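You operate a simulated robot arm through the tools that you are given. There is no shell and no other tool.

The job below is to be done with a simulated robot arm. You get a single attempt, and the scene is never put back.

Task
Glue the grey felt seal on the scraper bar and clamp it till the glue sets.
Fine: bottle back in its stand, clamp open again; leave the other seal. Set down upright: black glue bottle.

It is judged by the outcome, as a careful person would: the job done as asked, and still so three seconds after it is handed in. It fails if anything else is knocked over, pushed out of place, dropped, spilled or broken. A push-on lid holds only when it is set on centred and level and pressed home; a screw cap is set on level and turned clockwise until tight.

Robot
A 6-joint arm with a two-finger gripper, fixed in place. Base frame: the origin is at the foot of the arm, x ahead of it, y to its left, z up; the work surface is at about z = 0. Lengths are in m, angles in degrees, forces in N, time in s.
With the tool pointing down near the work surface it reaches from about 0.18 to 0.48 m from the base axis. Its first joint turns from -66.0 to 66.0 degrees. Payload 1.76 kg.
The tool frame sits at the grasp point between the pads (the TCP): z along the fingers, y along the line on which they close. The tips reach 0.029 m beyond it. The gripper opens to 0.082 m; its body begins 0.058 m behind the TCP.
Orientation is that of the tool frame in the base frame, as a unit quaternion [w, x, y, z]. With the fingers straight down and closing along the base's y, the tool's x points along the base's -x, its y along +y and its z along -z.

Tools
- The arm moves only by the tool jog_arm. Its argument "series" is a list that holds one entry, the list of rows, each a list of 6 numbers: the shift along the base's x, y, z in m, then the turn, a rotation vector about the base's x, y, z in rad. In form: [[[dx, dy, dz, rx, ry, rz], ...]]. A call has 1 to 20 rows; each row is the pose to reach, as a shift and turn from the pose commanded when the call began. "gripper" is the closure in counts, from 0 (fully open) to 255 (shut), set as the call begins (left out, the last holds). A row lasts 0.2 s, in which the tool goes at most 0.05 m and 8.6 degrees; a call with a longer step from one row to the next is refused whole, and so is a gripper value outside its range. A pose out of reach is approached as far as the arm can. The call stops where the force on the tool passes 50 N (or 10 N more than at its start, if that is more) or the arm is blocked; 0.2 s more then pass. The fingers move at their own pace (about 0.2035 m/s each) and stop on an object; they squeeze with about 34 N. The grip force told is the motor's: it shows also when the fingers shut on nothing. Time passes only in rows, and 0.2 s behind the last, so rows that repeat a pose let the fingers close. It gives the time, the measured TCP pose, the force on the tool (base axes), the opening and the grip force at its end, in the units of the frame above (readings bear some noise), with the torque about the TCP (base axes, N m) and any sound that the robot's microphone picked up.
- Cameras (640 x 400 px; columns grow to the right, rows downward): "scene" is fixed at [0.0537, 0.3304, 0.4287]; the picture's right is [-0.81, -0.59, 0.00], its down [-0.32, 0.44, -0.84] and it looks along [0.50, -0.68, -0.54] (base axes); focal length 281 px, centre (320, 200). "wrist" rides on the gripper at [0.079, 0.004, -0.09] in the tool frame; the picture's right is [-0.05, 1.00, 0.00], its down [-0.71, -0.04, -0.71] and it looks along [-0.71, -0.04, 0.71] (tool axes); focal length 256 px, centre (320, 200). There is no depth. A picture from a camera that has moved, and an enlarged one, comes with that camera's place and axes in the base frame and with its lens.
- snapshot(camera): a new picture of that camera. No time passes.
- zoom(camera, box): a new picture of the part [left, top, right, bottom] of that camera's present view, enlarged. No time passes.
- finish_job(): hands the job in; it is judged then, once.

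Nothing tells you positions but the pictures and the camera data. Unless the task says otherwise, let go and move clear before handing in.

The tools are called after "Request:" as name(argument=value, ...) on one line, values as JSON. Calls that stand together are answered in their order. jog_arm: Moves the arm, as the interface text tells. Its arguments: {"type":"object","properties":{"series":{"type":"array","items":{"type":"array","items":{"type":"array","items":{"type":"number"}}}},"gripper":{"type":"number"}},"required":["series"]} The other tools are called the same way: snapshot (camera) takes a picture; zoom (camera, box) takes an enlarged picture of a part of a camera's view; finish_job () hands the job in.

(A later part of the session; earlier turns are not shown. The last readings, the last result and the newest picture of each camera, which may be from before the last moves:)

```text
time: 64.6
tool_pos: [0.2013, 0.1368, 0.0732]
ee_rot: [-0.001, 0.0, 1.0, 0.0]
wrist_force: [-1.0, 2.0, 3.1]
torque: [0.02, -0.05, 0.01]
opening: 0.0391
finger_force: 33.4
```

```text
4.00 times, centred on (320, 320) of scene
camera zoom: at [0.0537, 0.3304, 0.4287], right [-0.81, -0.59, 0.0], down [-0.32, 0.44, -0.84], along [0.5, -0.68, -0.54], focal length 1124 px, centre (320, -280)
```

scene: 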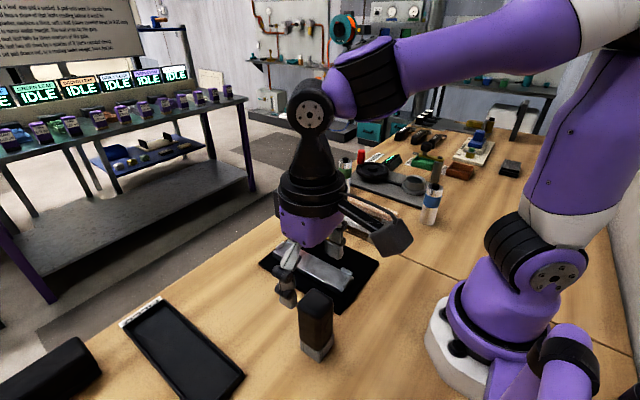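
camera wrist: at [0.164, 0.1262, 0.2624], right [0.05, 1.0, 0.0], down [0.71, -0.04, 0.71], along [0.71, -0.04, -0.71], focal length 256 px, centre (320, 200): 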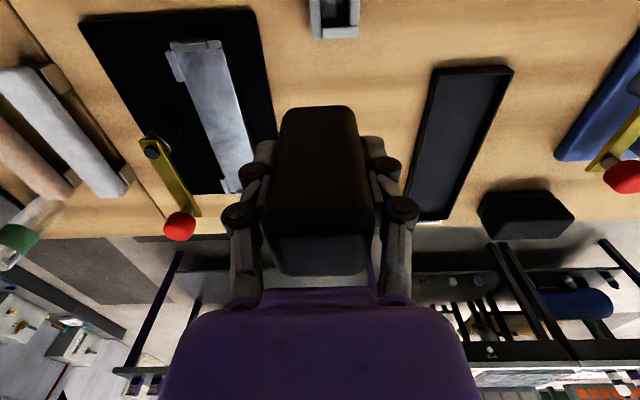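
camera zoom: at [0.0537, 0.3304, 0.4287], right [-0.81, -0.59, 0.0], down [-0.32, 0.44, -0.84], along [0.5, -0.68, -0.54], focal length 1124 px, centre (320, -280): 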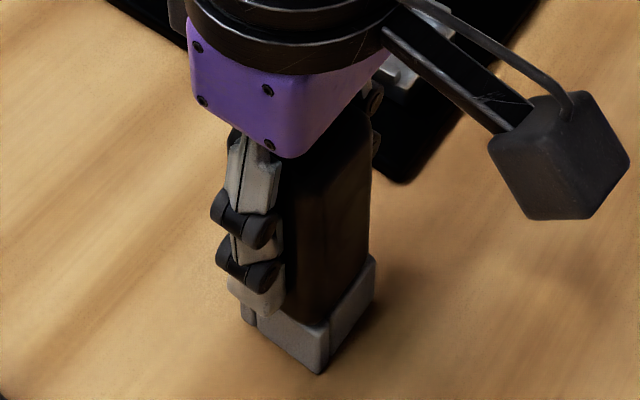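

Request:
jog_arm(series=[[[0, 0, 0, 0, 0, 0], [0, 0, 0, 0, 0, 0], [0, 0, 0.03, 0, 0, 0], [0, 0, 0.07, 0, 0, 0], [0, 0, 0.11, 0, 0, 0], [0.01, -0.03, 0.13, 0, 0, 0], [0.01, -0.07, 0.13, 0, 0, 0], [0.01, -0.115, 0.12, 0, 0, 0], [0.01, -0.117, 0.11, 0, 0, 0], [0.01, -0.117, 0.11, 0, 0, 0]]], gripper=0)

Request:
snapshot(camera="wrist")

Request:
zoom(camera="wrist", box=[230, 0, 390, 180])

Request:
zoom(camera="scene", box=[270, 225, 370, 295])

```text
time: 66.8
tool_pos: [0.2104, 0.0189, 0.1823]
ee_rot: [0.0, 0.0, 1.0, -0.001]
wrist_force: [0.8, 0.7, 0.0]
torque: [-0.04, -0.02, -0.01]
opening: 0.0821
finger_force: 0.1
```

```text
taken
camera wrist: at [0.1305, 0.0239, 0.2714], right [0.05, 1.0, 0.0], down [0.71, -0.04, 0.71], along [0.71, -0.04, -0.71], focal length 256 px, centre (320, 200)
```

wrist: 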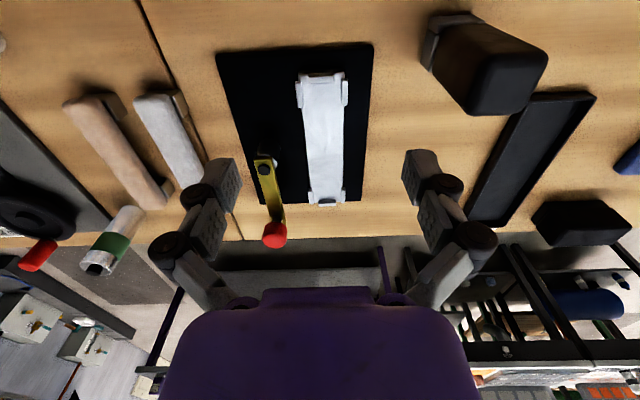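

```text
2.22 times, centred on (310, 90) of wrist
camera zoom: at [0.1305, 0.0239, 0.2714], right [0.05, 1.0, 0.0], down [0.71, -0.04, 0.71], along [0.71, -0.04, -0.71], focal length 569 px, centre (342, 444)
```

zoom: 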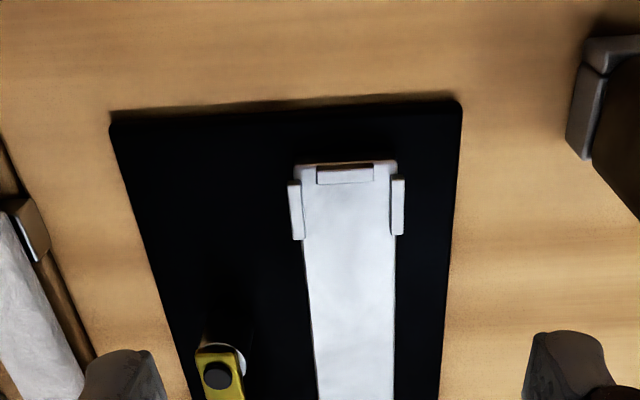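

```text
5.71 times, centred on (320, 260) of scene
camera zoom: at [0.0537, 0.3304, 0.4287], right [-0.81, -0.59, 0.0], down [-0.32, 0.44, -0.84], along [0.5, -0.68, -0.54], focal length 1606 px, centre (320, -143)
```

zoom: 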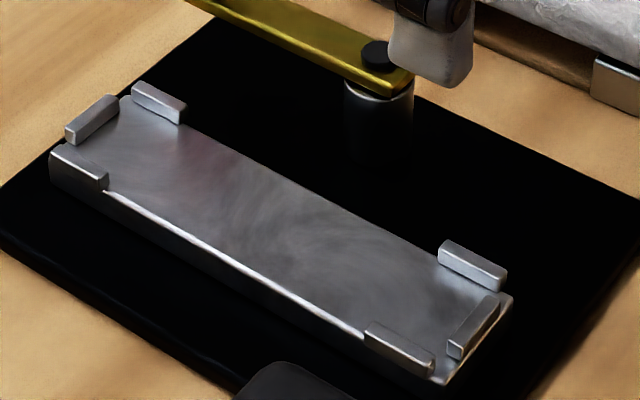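

No bead is visible, but the seat is clean and ready. Now to the grey seal: I'll partly open the fingers to ~0.045 m (to keep clear of the beige seal) and hover over its middle at about (0.2985, -0.146).

Request:
jog_arm(series=[[[0.02, -0.04, 0.0, 0, 0, 0], [0.04, -0.08, 0, 0, 0, 0], [0.06, -0.12, 0, 0, 0, 0], [0.088, -0.15, 0, 0, 0, 0], [0.088, -0.165, -0.03, 0, 0, 0], [0.088, -0.165, -0.06, 0, 0, 0], [0.088, -0.165, -0.06, 0, 0, 0]]], gripper=118)

Request:
snapshot(camera="wrist")

Request:
zoom(camera="scene", box=[290, 150, 430, 250])

```text
time: 68.4
tool_pos: [0.2985, -0.1466, 0.1221]
ee_rot: [0.0, 0.0, 1.0, 0.0]
wrist_force: [-0.7, -0.5, -0.7]
torque: [0.0, 0.02, -0.05]
opening: 0.0441
finger_force: 0.0
```

```text
taken
camera wrist: at [0.2192, -0.1412, 0.2122], right [0.05, 1.0, 0.0], down [0.71, -0.04, 0.71], along [0.71, -0.04, -0.71], focal length 256 px, centre (320, 200)
```

wrist: 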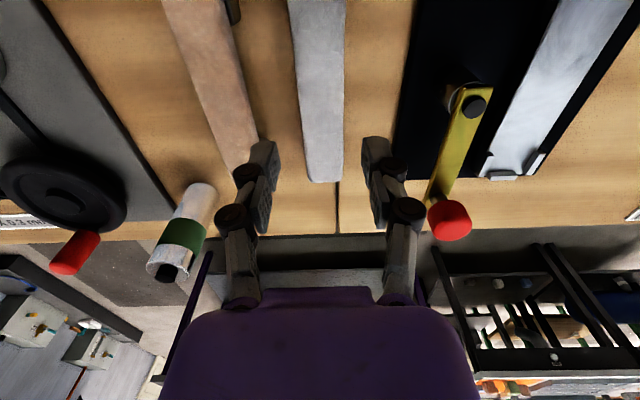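

```text
4.00 times, centred on (360, 200) of scene
camera zoom: at [0.0537, 0.3304, 0.4287], right [-0.81, -0.59, 0.0], down [-0.32, 0.44, -0.84], along [0.5, -0.68, -0.54], focal length 1124 px, centre (160, 200)
```

zoom: 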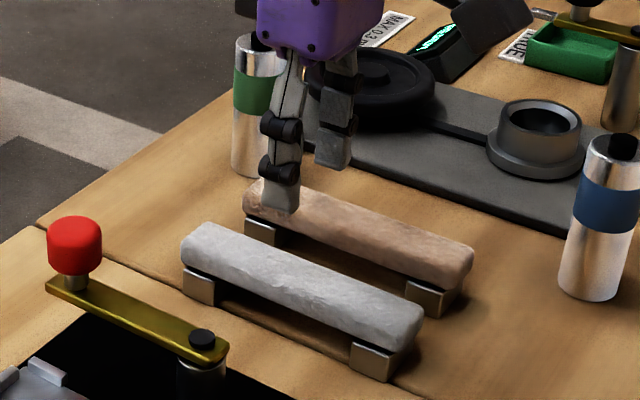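

The seal is axis-aligned, y from -0.160 to -0.129 (centre ≈ -0.1445). I'll descend so just the pad tips hold its sides (TCP z ≈ 0.052) and check before closing.

Request:
jog_arm(series=[[[0, 0.0018, -0.025, 0, 0, 0], [0, 0.0018, -0.045, 0, 0, 0], [0, 0.0018, -0.06, 0, 0, 0], [0, 0.0018, -0.0695, 0, 0, 0], [0, 0.0018, -0.0695, 0, 0, 0]]])

Request:
zoom(camera="scene", box=[310, 180, 410, 250])

Request:
snapshot(camera="wrist")

```text
time: 69.6
tool_pos: [0.2984, -0.1441, 0.0521]
ee_rot: [0.0, 0.0, 1.0, 0.0]
wrist_force: [-0.7, 0.2, 0.0]
torque: [-0.01, -0.02, -0.03]
opening: 0.044
finger_force: 0.0
```

```text
5.71 times, centred on (360, 215) of scene
camera zoom: at [0.0537, 0.3304, 0.4287], right [-0.81, -0.59, 0.0], down [-0.32, 0.44, -0.84], along [0.5, -0.68, -0.54], focal length 1606 px, centre (91, 114)
```

zoom: 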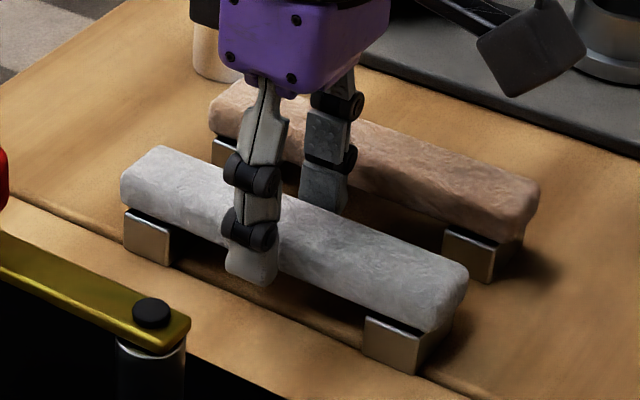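

```text
taken
camera wrist: at [0.2187, -0.1389, 0.1419], right [0.05, 1.0, 0.0], down [0.71, -0.04, 0.71], along [0.71, -0.04, -0.71], focal length 256 px, centre (320, 200)
```

wrist: 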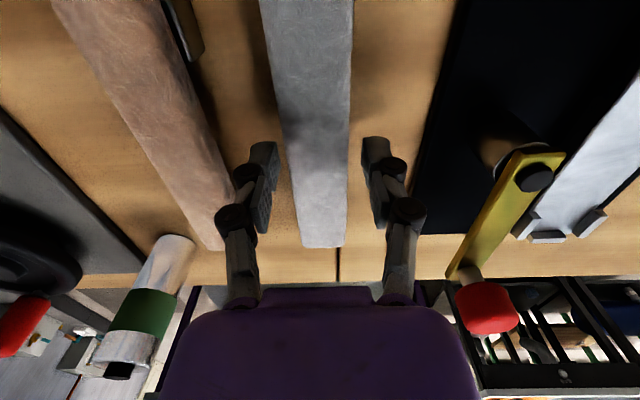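

Fingers flank the seal with clearance to the beige one. Closing on it.

Request:
jog_arm(series=[[[0, 0, 0, 0, 0, 0], [0, 0, 0, 0, 0, 0], [0, 0, 0, 0, 0, 0]]], gripper=175)

Request:
zoom(camera="scene", box=[310, 180, 410, 250])

```text
time: 70.4
tool_pos: [0.2989, -0.1437, 0.0532]
ee_rot: [0.0, 0.0, 1.0, -0.001]
wrist_force: [0.1, 0.2, 3.5]
torque: [-0.07, -0.02, 0.01]
opening: 0.0307
finger_force: 33.5
```

```text
5.71 times, centred on (360, 215) of scene
camera zoom: at [0.0537, 0.3305, 0.4287], right [-0.81, -0.59, 0.0], down [-0.32, 0.44, -0.84], along [0.5, -0.68, -0.54], focal length 1606 px, centre (91, 114)
```

zoom: 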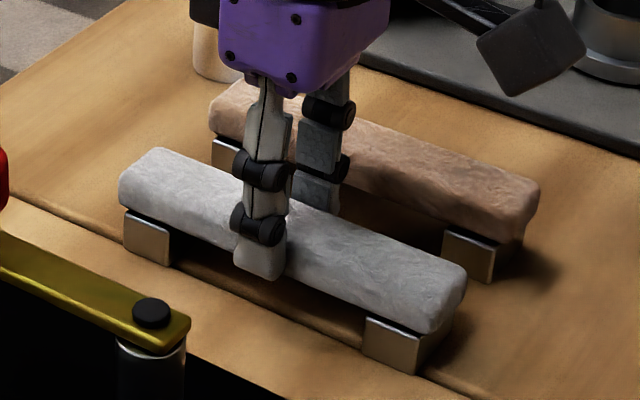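

The seal (0.0305 m wide) is gripped. Lifting it straight up and checking it hangs level.

Request:
jog_arm(series=[[[0, 0, 0.01, 0, 0, 0], [0, 0, 0.03, 0, 0, 0], [0, 0, 0.06, 0, 0, 0], [0, 0, 0.09, 0, 0, 0], [0, 0, 0.09, 0, 0, 0]]])

Request:
zoom(camera="scene", box=[300, 130, 440, 250])

Request:
snapshot(camera="wrist")

```text
time: 71.6
tool_pos: [0.2977, -0.1436, 0.143]
ee_rot: [0.0, 0.0, 1.0, 0.0]
wrist_force: [0.1, 0.1, -0.4]
torque: [-0.01, -0.01, 0.03]
opening: 0.0308
finger_force: 34.0
```

```text
3.33 times, centred on (370, 190) of scene
camera zoom: at [0.0537, 0.3305, 0.4287], right [-0.81, -0.59, 0.0], down [-0.32, 0.44, -0.84], along [0.5, -0.68, -0.54], focal length 937 px, centre (153, 233)
```

zoom: 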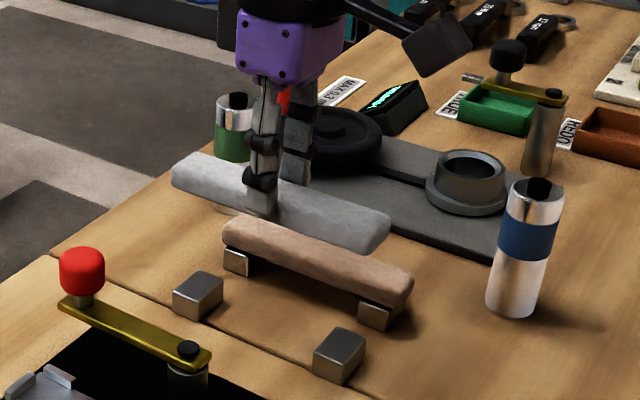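

```text
taken
camera wrist: at [0.2182, -0.1395, 0.233], right [0.05, 1.0, 0.0], down [0.71, -0.04, 0.71], along [0.71, -0.04, -0.71], focal length 256 px, centre (320, 200)
```

wrist: 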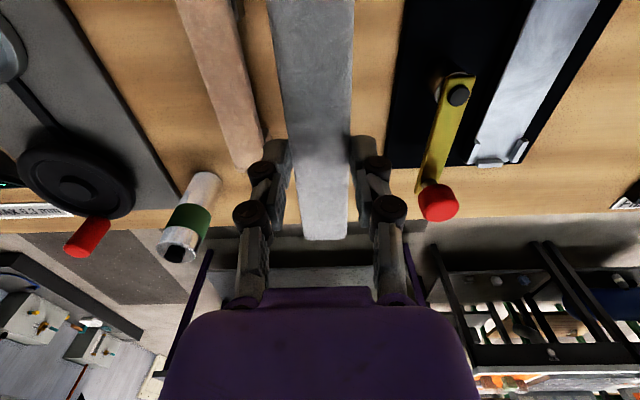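

The seal hangs level. I'll carry it over the bar at a safe height and check alignment with the lugs.

Request:
jog_arm(series=[[[0.0, 0.04, 0.0, 0, 0, 0], [0.0, 0.08, 0.0, 0, 0, 0], [0.0006, 0.12, 0, 0, 0, 0], [0.0006, 0.155, 0, 0, 0, 0], [0.0006, 0.1636, -0.02, 0, 0, 0], [0.0006, 0.1636, -0.045, 0, 0, 0], [0.0006, 0.1636, -0.06, 0, 0, 0], [0.0006, 0.1636, -0.06, 0, 0, 0]]])

Request:
snapshot(camera="wrist")

Request:
zoom(camera="scene", box=[255, 205, 375, 295])

```text
time: 73.4
tool_pos: [0.2981, 0.02, 0.0836]
ee_rot: [0.0, 0.0, 1.0, 0.001]
wrist_force: [0.1, 0.0, -0.2]
torque: [-0.01, -0.01, -0.02]
opening: 0.0311
finger_force: 34.1
```

```text
taken
camera wrist: at [0.2184, 0.0249, 0.1725], right [0.05, 1.0, 0.0], down [0.71, -0.04, 0.71], along [0.71, -0.04, -0.71], focal length 256 px, centre (320, 200)
```

wrist: 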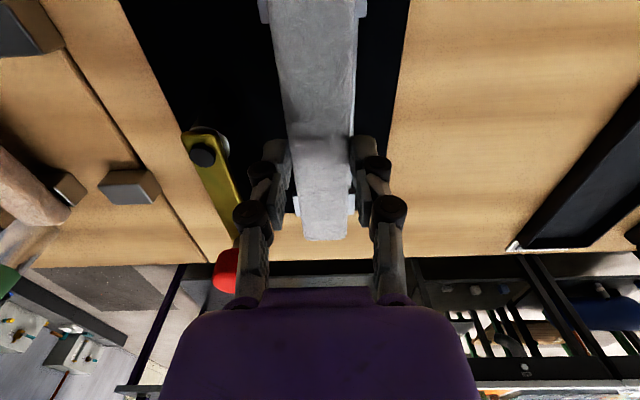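

```text
4.44 times, centred on (315, 250) of scene
camera zoom: at [0.0537, 0.3305, 0.4287], right [-0.81, -0.59, 0.0], down [-0.32, 0.44, -0.84], along [0.5, -0.68, -0.54], focal length 1249 px, centre (342, -22)
```

zoom: 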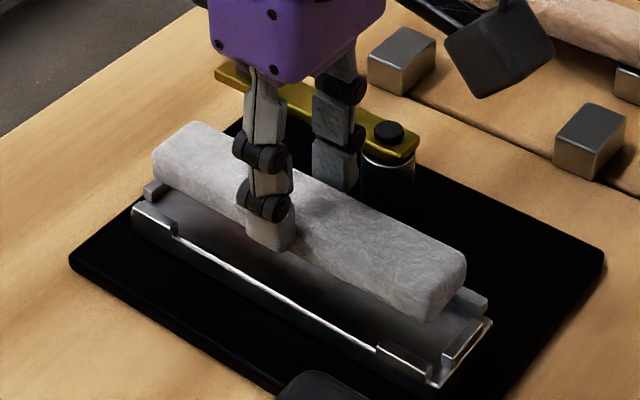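

Request:
zoom(camera="wrist", box=[230, 0, 410, 110])

Request:
zoom(camera="wrist", box=[270, 170, 380, 260])

```text
3.56 times, centred on (320, 55) of wrist
camera zoom: at [0.2184, 0.0249, 0.1725], right [0.05, 1.0, 0.0], down [0.71, -0.04, 0.71], along [0.71, -0.04, -0.71], focal length 910 px, centre (320, 716)
```

zoom: 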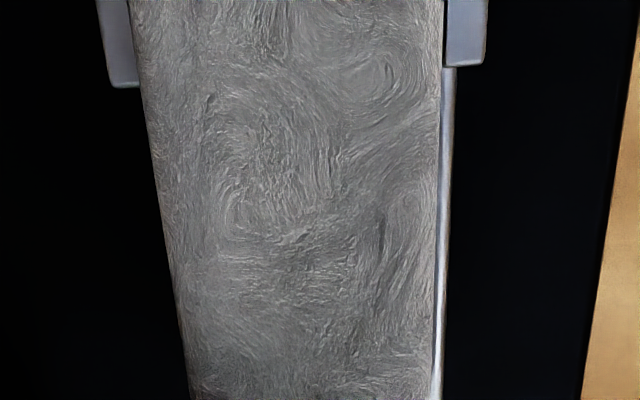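

```text
4.44 times, centred on (325, 215) of wrist
camera zoom: at [0.2184, 0.0249, 0.1725], right [0.05, 1.0, 0.0], down [0.71, -0.04, 0.71], along [0.71, -0.04, -0.71], focal length 1138 px, centre (298, 133)
```

zoom: 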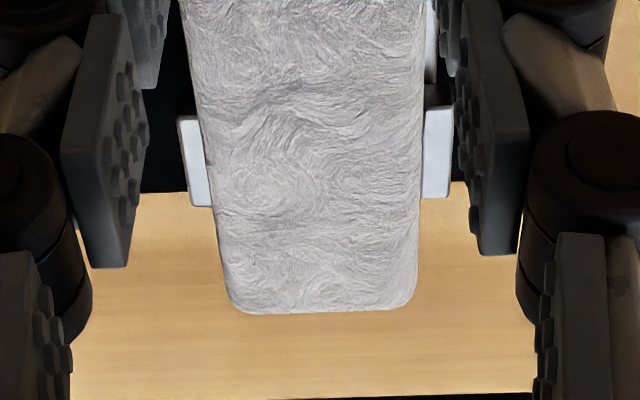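

Alignment is good (seal centre ≈0.7 mm toward +y of the lug centre). I'll correct that and lower toward the bar, slowing near contact.

Request:
jog_arm(series=[[[0.0005, -0.0006, -0.01, 0, 0, 0], [0.0005, -0.0006, -0.018, 0, 0, 0], [0.0005, -0.0006, -0.023, 0, 0, 0], [0.0005, -0.0006, -0.025, 0, 0, 0], [0.0005, -0.0006, -0.025, 0, 0, 0]]])

Request:
zoom(camera="scene", box=[265, 225, 365, 295])

```text
time: 74.6
tool_pos: [0.3004, 0.0194, 0.0599]
ee_rot: [0.003, 0.0, 1.0, -0.001]
wrist_force: [-4.9, -2.4, 46.4]
torque: [-0.05, 0.14, 0.02]
opening: 0.0311
finger_force: 33.8
```

```text
5.71 times, centred on (315, 260) of scene
camera zoom: at [0.0536, 0.3304, 0.4287], right [-0.81, -0.59, 0.0], down [-0.32, 0.44, -0.84], along [0.5, -0.68, -0.54], focal length 1606 px, centre (349, -143)
```

zoom: 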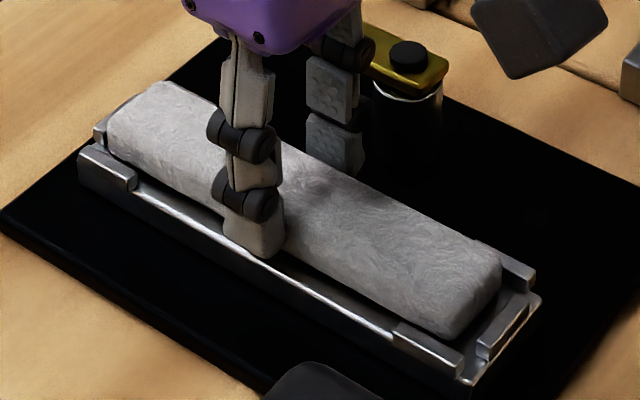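

There's firm contact a bit earlier than I expected (46 N). I'll back off slightly and look closely at both ends and the finger tips.

Request:
jog_arm(series=[[[0, 0, 0.002, 0, 0, 0], [0, 0, 0.003, 0, 0, 0]]])

Request:
zoom(camera="scene", box=[318, 255, 366, 295])

Request:
zoom(camera="scene", box=[270, 230, 318, 270])

Request:
snapshot(camera="wrist")

```text
time: 75.2
tool_pos: [0.2989, 0.0188, 0.0593]
ee_rot: [-0.003, 0.0, 1.0, 0.0]
wrist_force: [0.1, -1.2, -0.2]
torque: [0.02, -0.02, 0.0]
opening: 0.0309
finger_force: 34.5
```

```text
10.00 times, centred on (342, 275) of scene
camera zoom: at [0.0537, 0.3305, 0.4287], right [-0.81, -0.59, 0.0], down [-0.32, 0.44, -0.84], along [0.5, -0.68, -0.54], focal length 2810 px, centre (100, -550)
```

zoom: 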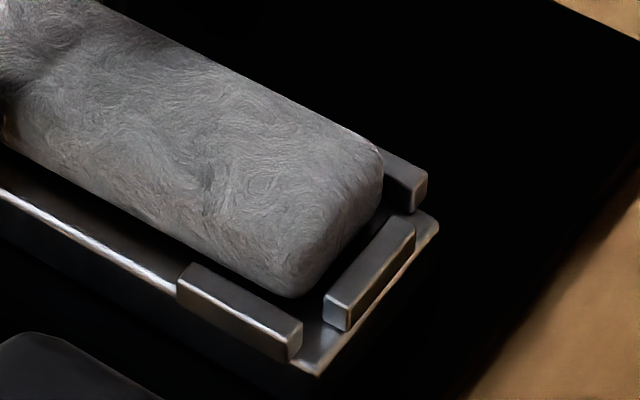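

```text
10.00 times, centred on (294, 250) of scene
camera zoom: at [0.0537, 0.3305, 0.4287], right [-0.81, -0.59, 0.0], down [-0.32, 0.44, -0.84], along [0.5, -0.68, -0.54], focal length 2810 px, centre (580, -300)
```

zoom: 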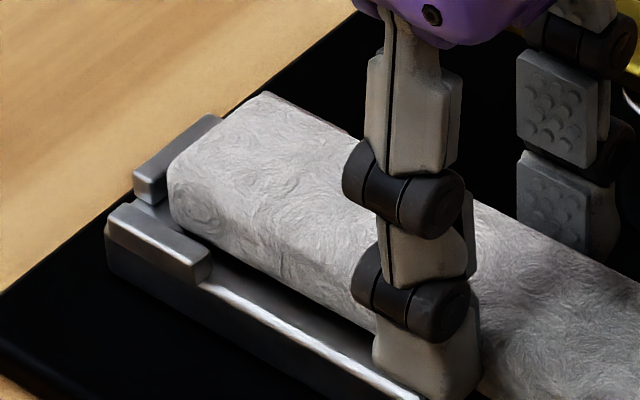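

```text
taken
camera wrist: at [0.2187, 0.024, 0.1499], right [0.05, 1.0, 0.0], down [0.71, -0.04, 0.7], along [0.7, -0.04, -0.71], focal length 256 px, centre (320, 200)
```

wrist: 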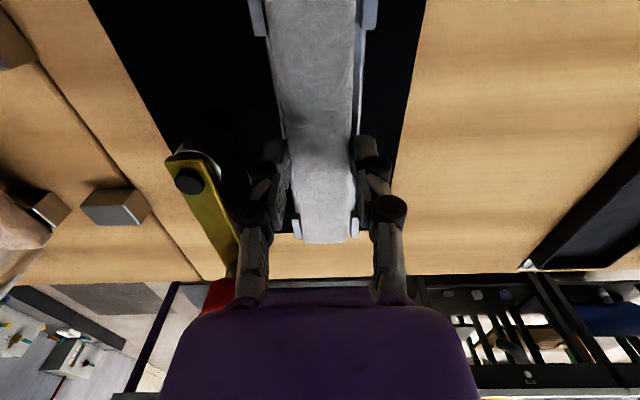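

The seal sits between the lugs, just above the bar (bar top ≈ z 0.0265). I'll lower in small steps until light contact.

Request:
jog_arm(series=[[[0, 0, -0.001, 0, 0, 0], [0, 0, -0.001, 0, 0, 0]]])

Request:
jog_arm(series=[[[0, 0, -0.0007, 0, 0, 0], [0, 0, -0.0007, 0, 0, 0]]])

```text
time: 75.8
tool_pos: [0.2993, 0.019, 0.0595]
ee_rot: [0.0, 0.0, 1.0, 0.0]
wrist_force: [-0.6, 0.1, -0.4]
torque: [0.01, -0.01, 0.01]
opening: 0.0306
finger_force: 34.1
```

```text
time: 76.4
tool_pos: [0.2999, 0.019, 0.0606]
ee_rot: [0.0, 0.0, 1.0, 0.0]
wrist_force: [0.2, -0.6, 2.6]
torque: [0.03, -0.11, 0.02]
opening: 0.0305
finger_force: 33.5
```

Request:
jog_arm(series=[[[0, 0, -0.0004, 0, 0, 0], [0, 0, -0.0004, 0, 0, 0]]])

Request:
zoom(camera="scene", box=[265, 225, 365, 295])

```text
time: 77.0
tool_pos: [0.2998, 0.019, 0.0593]
ee_rot: [0.001, 0.0, 1.0, 0.0]
wrist_force: [-2.5, 0.5, 11.8]
torque: [-0.01, 0.02, 0.02]
opening: 0.0309
finger_force: 33.9
```

```text
5.71 times, centred on (315, 260) of scene
camera zoom: at [0.0537, 0.3304, 0.4287], right [-0.81, -0.59, 0.0], down [-0.32, 0.44, -0.84], along [0.5, -0.68, -0.54], focal length 1606 px, centre (349, -143)
```

zoom: 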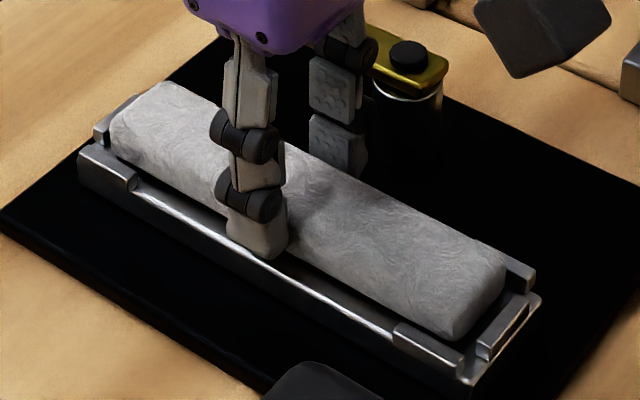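

The seal is seated evenly on the bar (≈12 N). Releasing with a limited opening and rising clear.

Request:
jog_arm(series=[[[0, 0, 0, 0, 0, 0], [0, 0, 0, 0, 0, 0], [0, 0, 0.01, 0, 0, 0], [0, 0, 0.03, 0, 0, 0], [0, 0, 0.06, 0, 0, 0], [-0.02, 0, 0.09, 0, 0, 0], [-0.05, 0, 0.11, 0, 0, 0], [-0.08, 0, 0.12, 0, 0, 0], [-0.08, 0, 0.12, 0, 0, 0]]], gripper=121)

Request:
snapshot(camera="wrist")

Request:
zoom(camera="scene", box=[265, 205, 385, 295])

```text
time: 79.0
tool_pos: [0.2185, 0.019, 0.1782]
ee_rot: [-0.001, -0.001, 1.0, 0.001]
wrist_force: [-0.1, 0.6, -0.7]
torque: [0.02, -0.01, 0.04]
opening: 0.0432
finger_force: 0.1
```

```text
taken
camera wrist: at [0.1386, 0.0232, 0.2685], right [0.05, 1.0, 0.0], down [0.71, -0.04, 0.71], along [0.71, -0.04, -0.71], focal length 256 px, centre (320, 200)
```

wrist: 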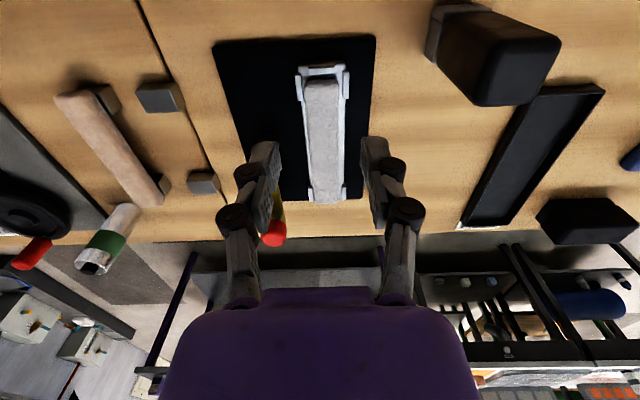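

```text
4.44 times, centred on (325, 250) of scene
camera zoom: at [0.0537, 0.3304, 0.4287], right [-0.81, -0.59, 0.0], down [-0.32, 0.44, -0.84], along [0.5, -0.68, -0.54], focal length 1249 px, centre (298, -22)
```

zoom: 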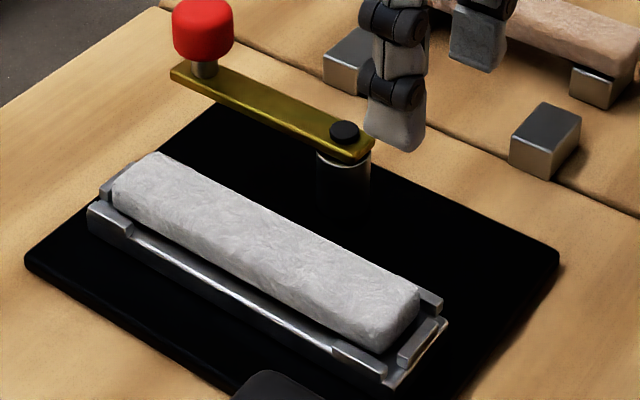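

The seal lies nicely between the lugs. Now the clamp: I'll move the camera to inspect the lever (pivot ≈ (0.299, -0.046), cap top z ≈ 0.052) before swinging it.

Request:
jog_arm(series=[[[0.0, -0.03, -0.01, 0, 0, 0], [0.0, -0.06, -0.03, 0, 0, 0], [0.0, -0.075, -0.05, 0, 0, 0], [0.0, -0.075, -0.05, 0, 0, 0]]])

Request:
snapshot(camera="wrist")

Request:
zoom(camera="wrist", box=[240, 0, 440, 130])

Request:
zoom(camera="scene", box=[275, 195, 355, 255])

```text
time: 80.0
tool_pos: [0.2183, -0.0561, 0.13]
ee_rot: [0.0, -0.001, 1.0, 0.001]
wrist_force: [-0.2, -0.8, 0.5]
torque: [0.0, -0.02, 0.01]
opening: 0.0428
finger_force: 0.0
```

```text
taken
camera wrist: at [0.1388, -0.0518, 0.2188], right [0.05, 1.0, 0.0], down [0.71, -0.04, 0.71], along [0.71, -0.04, -0.71], focal length 256 px, centre (320, 200)
```

wrist: 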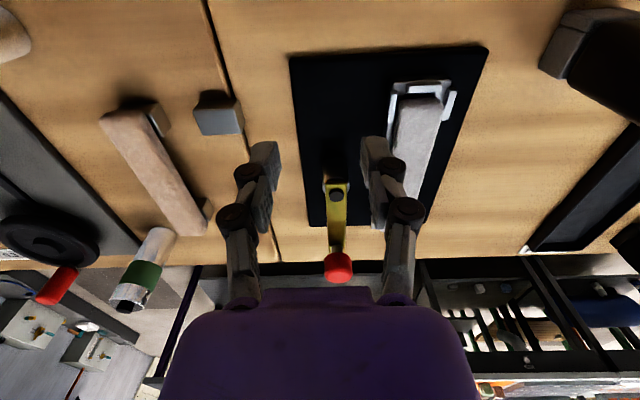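

```text
3.08 times, centred on (340, 65) of wrist
camera zoom: at [0.1388, -0.0518, 0.2188], right [0.05, 1.0, 0.0], down [0.71, -0.04, 0.71], along [0.71, -0.04, -0.71], focal length 788 px, centre (258, 615)
```

zoom: 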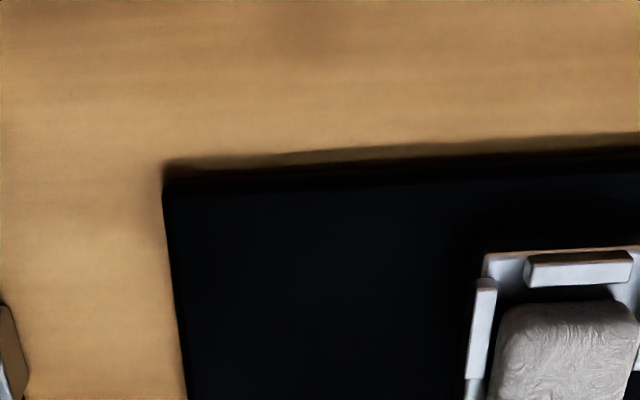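

```text
6.67 times, centred on (315, 225) of scene
camera zoom: at [0.0537, 0.3304, 0.4287], right [-0.81, -0.59, 0.0], down [-0.32, 0.44, -0.84], along [0.5, -0.68, -0.54], focal length 1873 px, centre (353, 33)
```

zoom: 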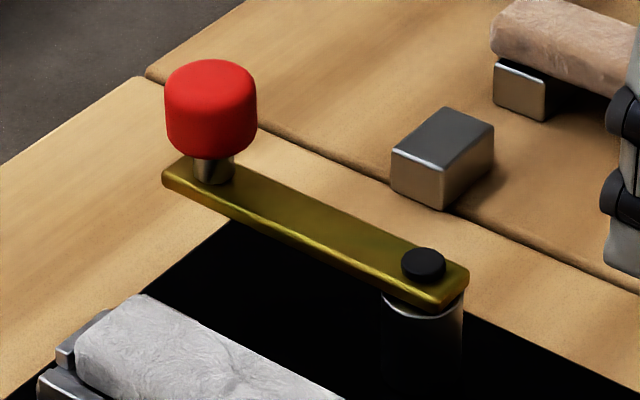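

The clamp is a swing arm: thin yellow plate on a post with a red knob (≈0.03 m dia, centre ≈(0.39, -0.046, 0.068)). I'll hover over the knob to cage it loosely between the fingers, tips staying above the arm.

Request:
jog_arm(series=[[[0.0, 0.0, 0.03, 0, 0, 0], [0.04, 0.005, 0.04, 0, 0, 0], [0.08, 0.01, 0.04, 0, 0, 0], [0.12, 0.01, 0.04, 0, 0, 0], [0.16, 0.01, 0.04, 0, 0, 0], [0.172, 0.01, 0.02, 0, 0, 0], [0.172, 0.01, 0.01, 0, 0, 0], [0.172, 0.01, 0.01, 0, 0, 0]]], gripper=112)

Request:
snapshot(camera="wrist")

Request:
zoom(camera="scene", box=[255, 170, 355, 250])

```text
time: 81.8
tool_pos: [0.3913, -0.0451, 0.139]
ee_rot: [0.0, 0.001, 1.0, 0.0]
wrist_force: [0.8, 0.7, -0.4]
torque: [0.0, 0.01, -0.05]
opening: 0.046
finger_force: 0.1
```

```text
taken
camera wrist: at [0.3116, -0.0404, 0.2284], right [0.05, 1.0, 0.0], down [0.71, -0.04, 0.71], along [0.71, -0.04, -0.71], focal length 256 px, centre (320, 200)
```

wrist: 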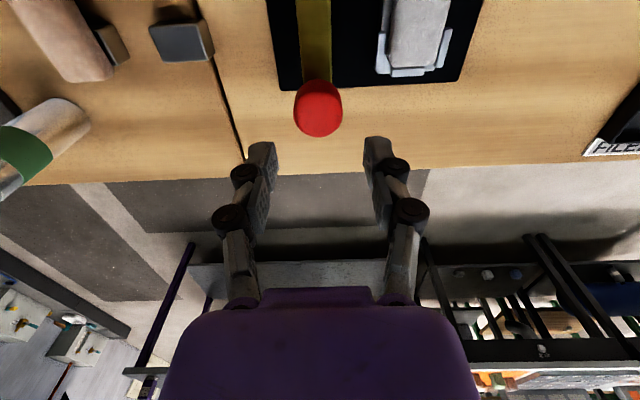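

```text
5.00 times, centred on (305, 210) of scene
camera zoom: at [0.0537, 0.3305, 0.4287], right [-0.81, -0.59, 0.0], down [-0.32, 0.44, -0.84], along [0.5, -0.68, -0.54], focal length 1405 px, centre (395, 150)
```

zoom: 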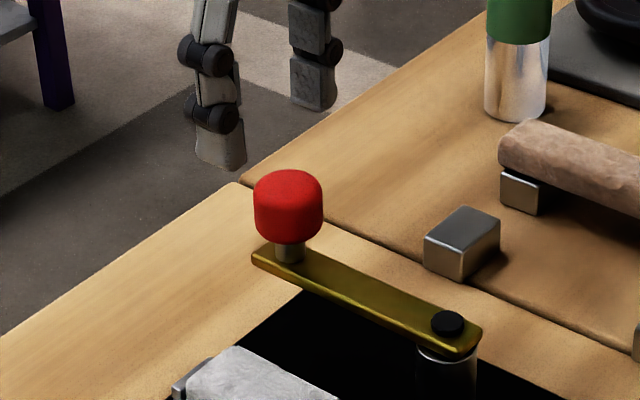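

Request:
jog_arm(series=[[[-0.0035, -0.001, -0.02, 0, 0, 0], [-0.0035, -0.001, -0.04, 0, 0, 0], [-0.0035, -0.001, -0.057, 0, 0, 0], [-0.0035, -0.001, -0.057, 0, 0, 0]]])

Request:
snapshot(camera="wrist")

Request:
zoom(camera="scene", box=[255, 170, 355, 250])

```text
time: 82.8
tool_pos: [0.3884, -0.0475, 0.0814]
ee_rot: [-0.001, 0.001, 1.0, 0.0]
wrist_force: [-0.4, -0.2, 0.2]
torque: [-0.03, -0.01, 0.02]
opening: 0.0459
finger_force: 0.0
```

```text
taken
camera wrist: at [0.3084, -0.0426, 0.1709], right [0.05, 1.0, 0.0], down [0.71, -0.04, 0.71], along [0.71, -0.04, -0.71], focal length 256 px, centre (320, 200)
```

wrist: 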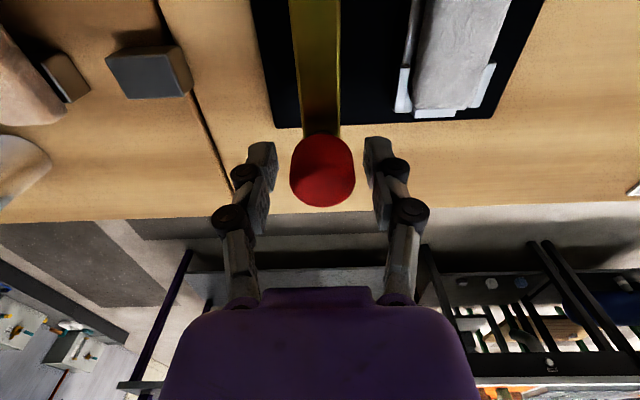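

```text
5.00 times, centred on (305, 210) of scene
camera zoom: at [0.0537, 0.3304, 0.4287], right [-0.81, -0.59, 0.0], down [-0.32, 0.44, -0.84], along [0.5, -0.68, -0.54], focal length 1405 px, centre (395, 150)
```

zoom: 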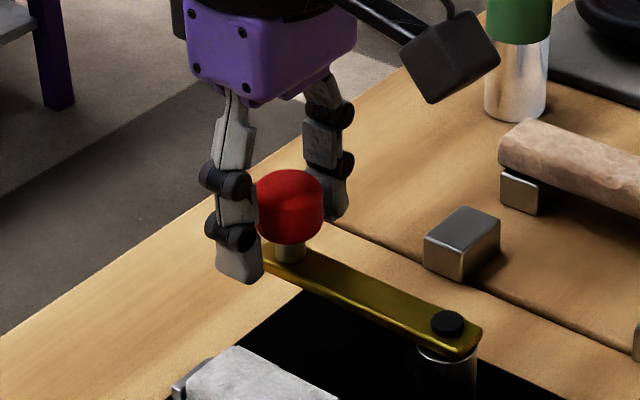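

The knob sits centred between the fingers. I'll narrow them loosely around it and swing the arm about its pivot a first ~14° toward the bar, watching force and sound.

Request:
jog_arm(series=[[[0, 0, 0, 0, 0, 0], [-0.0003, 0.007, 0, 0, 0, 0.0785], [-0.0011, 0.0139, 0, 0, 0, 0.157], [-0.0025, 0.0208, 0, 0, 0, 0.2356], [-0.0025, 0.0208, 0, 0, 0, 0.2356]]], gripper=142)

Request:
snapshot(camera="wrist")

Request:
zoom(camera="scene", box=[255, 180, 375, 280])

```text
time: 84.0
tool_pos: [0.3854, -0.0266, 0.0815]
ee_rot: [0.0, -0.118, 0.993, 0.0]
wrist_force: [-0.2, -0.3, -0.8]
torque: [0.01, 0.01, 0.01]
opening: 0.037
finger_force: 0.5
```

```text
taken
camera wrist: at [0.3072, -0.0398, 0.1711], right [-0.18, 0.98, 0.0], down [0.69, 0.13, 0.71], along [0.7, 0.13, -0.71], focal length 256 px, centre (320, 200)
```

wrist: 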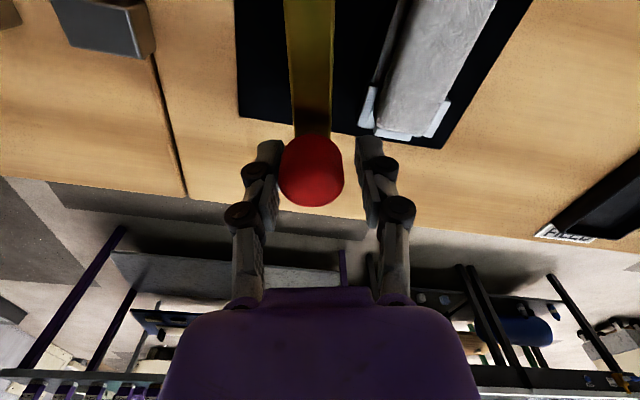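

```text
4.00 times, centred on (315, 230) of scene
camera zoom: at [0.0537, 0.3305, 0.4287], right [-0.81, -0.59, 0.0], down [-0.32, 0.44, -0.84], along [0.5, -0.68, -0.54], focal length 1124 px, centre (340, 80)
```

zoom: 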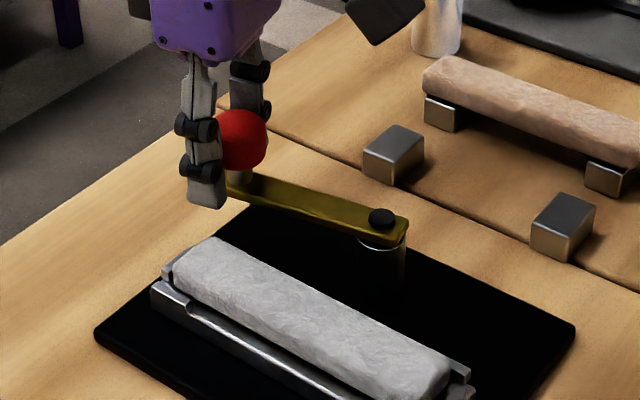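

The arm swings freely. Continuing to ~27° and checking the arm's height against the seal before it passes over.

Request:
jog_arm(series=[[[-0.0019, 0.0067, 0, 0, 0, 0.0785], [-0.0043, 0.0133, 0, 0, 0, 0.157], [-0.0072, 0.0196, 0, 0, 0, 0.2354], [-0.0072, 0.0196, 0, 0, 0, 0.2354]]])

Request:
zoom(camera="scene", box=[255, 200, 355, 270])

Request:
snapshot(camera="wrist")

```text
time: 85.0
tool_pos: [0.3796, -0.007, 0.0819]
ee_rot: [0.0, -0.234, 0.972, 0.001]
wrist_force: [-0.4, -0.9, -0.6]
torque: [0.02, -0.02, 0.01]
opening: 0.0369
finger_force: 0.4
```

```text
5.71 times, centred on (305, 235) of scene
camera zoom: at [0.0537, 0.3305, 0.4287], right [-0.81, -0.59, 0.0], down [-0.32, 0.44, -0.84], along [0.5, -0.68, -0.54], focal length 1606 px, centre (406, 0)
```

zoom: 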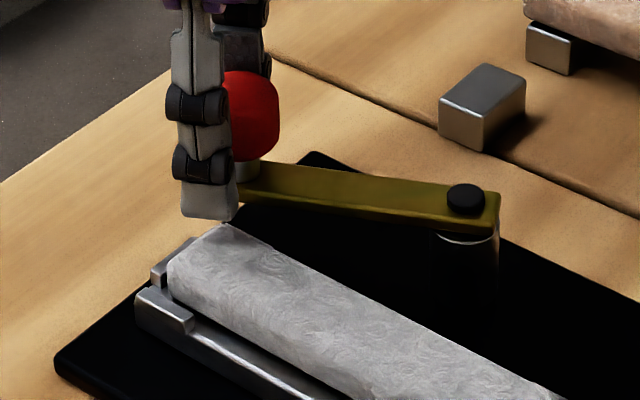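

```text
taken
camera wrist: at [0.3053, -0.0382, 0.1714], right [-0.41, 0.91, 0.0], down [0.65, 0.29, 0.71], along [0.65, 0.29, -0.71], focal length 256 px, centre (320, 200)
```

wrist: 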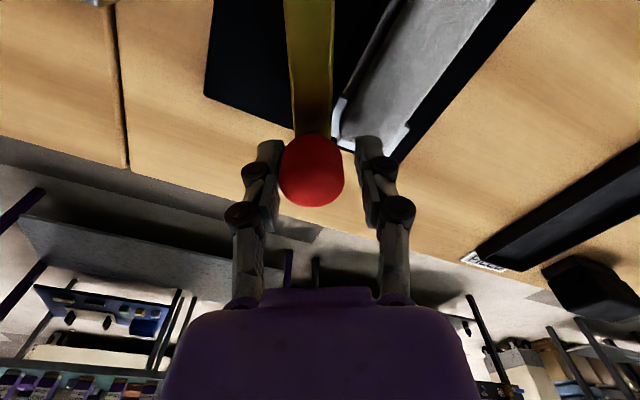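

Request:
jog_arm(series=[[[-0.0034, 0.0061, 0, 0, 0, 0.0785], [-0.0073, 0.0119, 0, 0, 0, 0.157], [-0.0073, 0.0119, 0, 0, 0, 0.157]]])

Request:
zoom(camera="scene", box=[255, 205, 355, 275])

Request:
zoom(camera="wrist", box=[240, 60, 440, 190])

```text
time: 85.8
tool_pos: [0.3711, 0.0052, 0.0821]
ee_rot: [0.0, -0.311, 0.951, 0.0]
wrist_force: [-0.4, 0.4, 0.0]
torque: [0.01, -0.04, 0.01]
opening: 0.037
finger_force: 0.3
```

```text
5.71 times, centred on (305, 240) of scene
camera zoom: at [0.0537, 0.3305, 0.4287], right [-0.81, -0.59, 0.0], down [-0.32, 0.44, -0.84], along [0.5, -0.68, -0.54], focal length 1606 px, centre (406, -29)
```

zoom: 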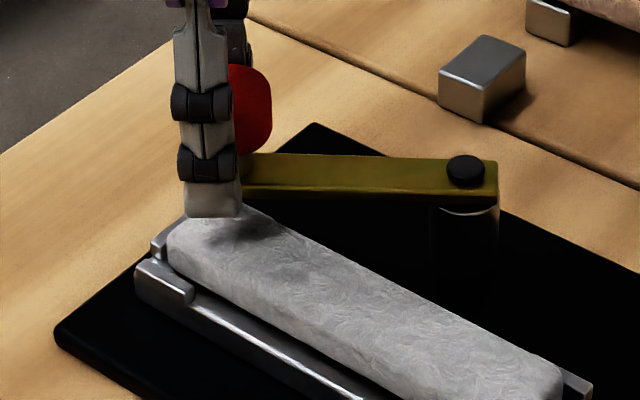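

```text
3.08 times, centred on (340, 125) of wrist
camera zoom: at [0.304, -0.0371, 0.1714], right [-0.54, 0.84, 0.0], down [0.59, 0.39, 0.71], along [0.59, 0.39, -0.71], focal length 788 px, centre (258, 431)
```

zoom: 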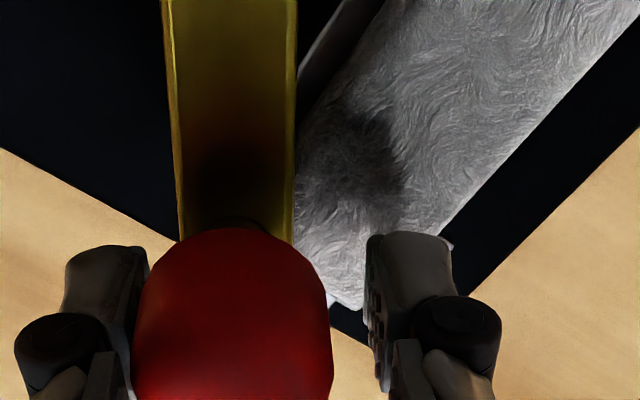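

Request:
jog_arm(series=[[[-0.0043, 0.0055, 0, 0, 0, 0.0785], [-0.0091, 0.0106, 0, 0, 0, 0.157], [-0.0142, 0.0153, 0, 0, 0, 0.2355], [-0.0142, 0.0153, 0, 0, 0, 0.2355]]])

Request:
zoom(camera="scene", box=[265, 215, 365, 285])

```text
time: 86.8
tool_pos: [0.357, 0.0207, 0.0829]
ee_rot: [0.001, -0.419, 0.908, 0.0]
wrist_force: [0.0, -0.4, -0.1]
torque: [-0.01, -0.02, 0.01]
opening: 0.037
finger_force: 0.2
```

```text
5.71 times, centred on (315, 250) of scene
camera zoom: at [0.0537, 0.3305, 0.4287], right [-0.81, -0.59, 0.0], down [-0.32, 0.44, -0.84], along [0.5, -0.68, -0.54], focal length 1606 px, centre (349, -86)
```

zoom: 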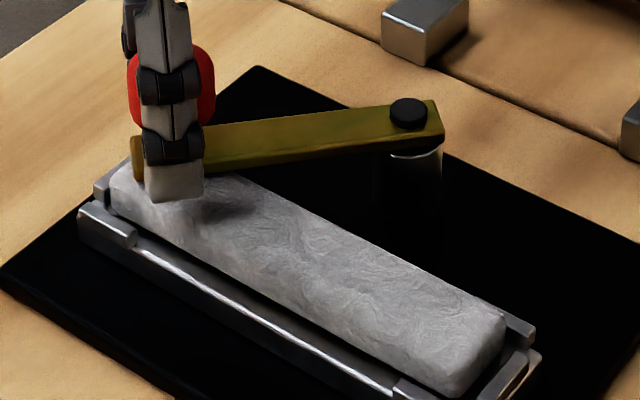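

Request:
jog_arm(series=[[[-0.0055, 0.0043, 0, 0, 0, 0.0785], [-0.0113, 0.0082, 0, 0, 0, 0.157], [-0.0174, 0.0116, 0, 0, 0, 0.2355], [-0.0238, 0.0146, 0, 0, 0, 0.314], [-0.0238, 0.0146, 0, 0, 0, 0.314]]])

Request:
zoom(camera="scene", box=[265, 215, 365, 285])

Request:
snapshot(camera="wrist")

```text
time: 88.0
tool_pos: [0.3333, 0.0354, 0.0838]
ee_rot: [0.0, -0.557, 0.831, 0.0]
wrist_force: [0.9, -0.1, -0.1]
torque: [-0.03, 0.01, 0.02]
opening: 0.0371
finger_force: 0.6
```

```text
5.71 times, centred on (315, 250) of scene
camera zoom: at [0.0537, 0.3305, 0.4287], right [-0.81, -0.59, 0.0], down [-0.32, 0.44, -0.84], along [0.5, -0.68, -0.54], focal length 1606 px, centre (349, -86)
```

zoom: 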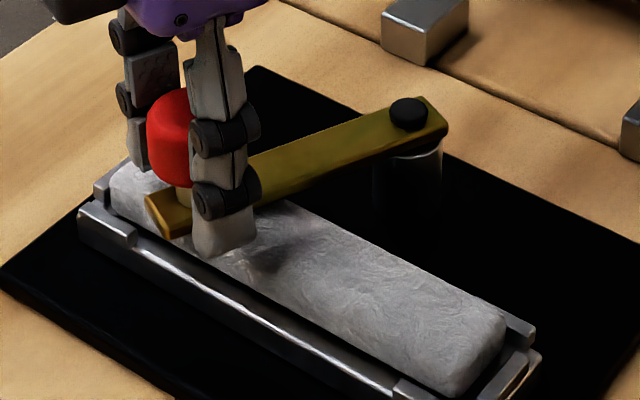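

```text
taken
camera wrist: at [0.2981, -0.0356, 0.1713], right [-0.9, 0.43, 0.0], down [0.3, 0.64, 0.71], along [0.3, 0.64, -0.71], focal length 256 px, centre (320, 200)
```

wrist: 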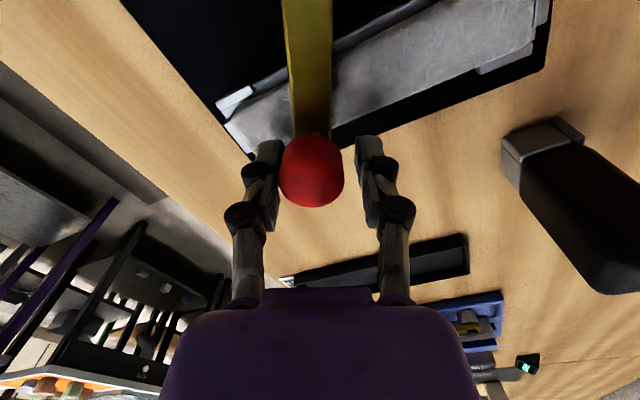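

Request:
jog_arm(series=[[[-0.0066, 0.0024, 0, 0, 0, 0.0785], [-0.0133, 0.0043, 0, 0, 0, 0.157], [-0.0201, 0.0057, 0, 0, 0, 0.2355], [-0.0201, 0.0057, 0, 0, 0, 0.2355]]])

Request:
zoom(camera="scene", box=[275, 215, 375, 285])

```text
time: 89.0
tool_pos: [0.3131, 0.0417, 0.0825]
ee_rot: [-0.001, -0.649, 0.76, 0.0]
wrist_force: [1.1, -0.3, 0.4]
torque: [-0.01, 0.0, 0.0]
opening: 0.0369
finger_force: 0.9
```

```text
5.71 times, centred on (325, 250) of scene
camera zoom: at [0.0537, 0.3305, 0.4287], right [-0.81, -0.59, 0.0], down [-0.32, 0.44, -0.84], along [0.5, -0.68, -0.54], focal length 1606 px, centre (291, -86)
```

zoom: 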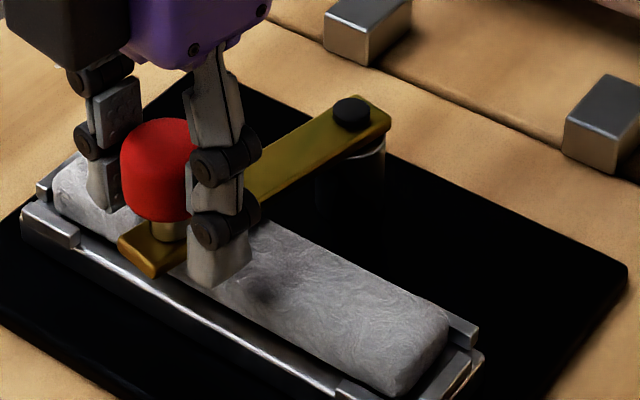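

Request:
jog_arm(series=[[[-0.007, 0.0008, 0, 0, 0, 0.0785], [-0.0139, 0.0011, 0, 0, 0, 0.157], [-0.0139, 0.0011, 0, 0, 0, 0.157]]])

Request:
zoom(camera="scene", box=[275, 215, 375, 285])

Request:
snapshot(camera="wrist")

```text
time: 89.8
tool_pos: [0.2983, 0.0422, 0.0821]
ee_rot: [0.0, 0.707, -0.707, 0.001]
wrist_force: [1.2, 0.5, 0.6]
torque: [-0.01, -0.01, -0.01]
opening: 0.0371
finger_force: 0.6
```

```text
5.71 times, centred on (325, 250) of scene
camera zoom: at [0.0537, 0.3305, 0.4287], right [-0.81, -0.59, 0.0], down [-0.32, 0.44, -0.84], along [0.5, -0.68, -0.54], focal length 1606 px, centre (291, -86)
```

zoom: 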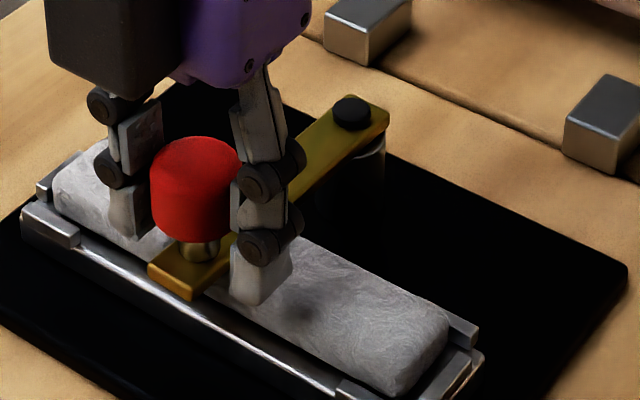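

```text
taken
camera wrist: at [0.294, -0.0364, 0.1714], right [-1.0, 0.05, 0.0], down [0.04, 0.71, 0.71], along [0.04, 0.71, -0.71], focal length 256 px, centre (320, 200)
```

wrist: 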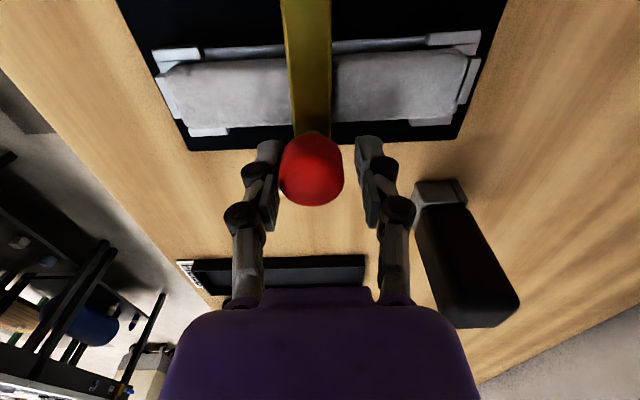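

The arm now lies across the middle of the seal with no resistance or click yet. I'll rotate a little further to see if there is an end stop.

Request:
jog_arm(series=[[[-0.004, 0, 0, 0, 0, 0.045], [-0.0075, -0.0003, 0, 0, 0, 0.085], [-0.0075, -0.0003, 0, 0, 0, 0.085]]])

Request:
zoom(camera="scene", box=[275, 215, 375, 285])

```text
time: 90.6
tool_pos: [0.2922, 0.0421, 0.0825]
ee_rot: [-0.001, 0.736, -0.677, 0.001]
wrist_force: [13.3, -3.7, -2.4]
torque: [-0.08, -0.16, -0.09]
opening: 0.0437
finger_force: 5.2
```

```text
5.71 times, centred on (325, 250) of scene
camera zoom: at [0.0537, 0.3304, 0.4287], right [-0.81, -0.59, 0.0], down [-0.32, 0.44, -0.84], along [0.5, -0.68, -0.54], focal length 1606 px, centre (291, -86)
```

zoom: 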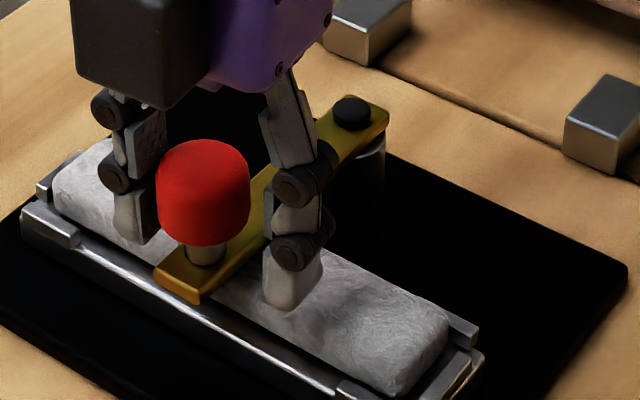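

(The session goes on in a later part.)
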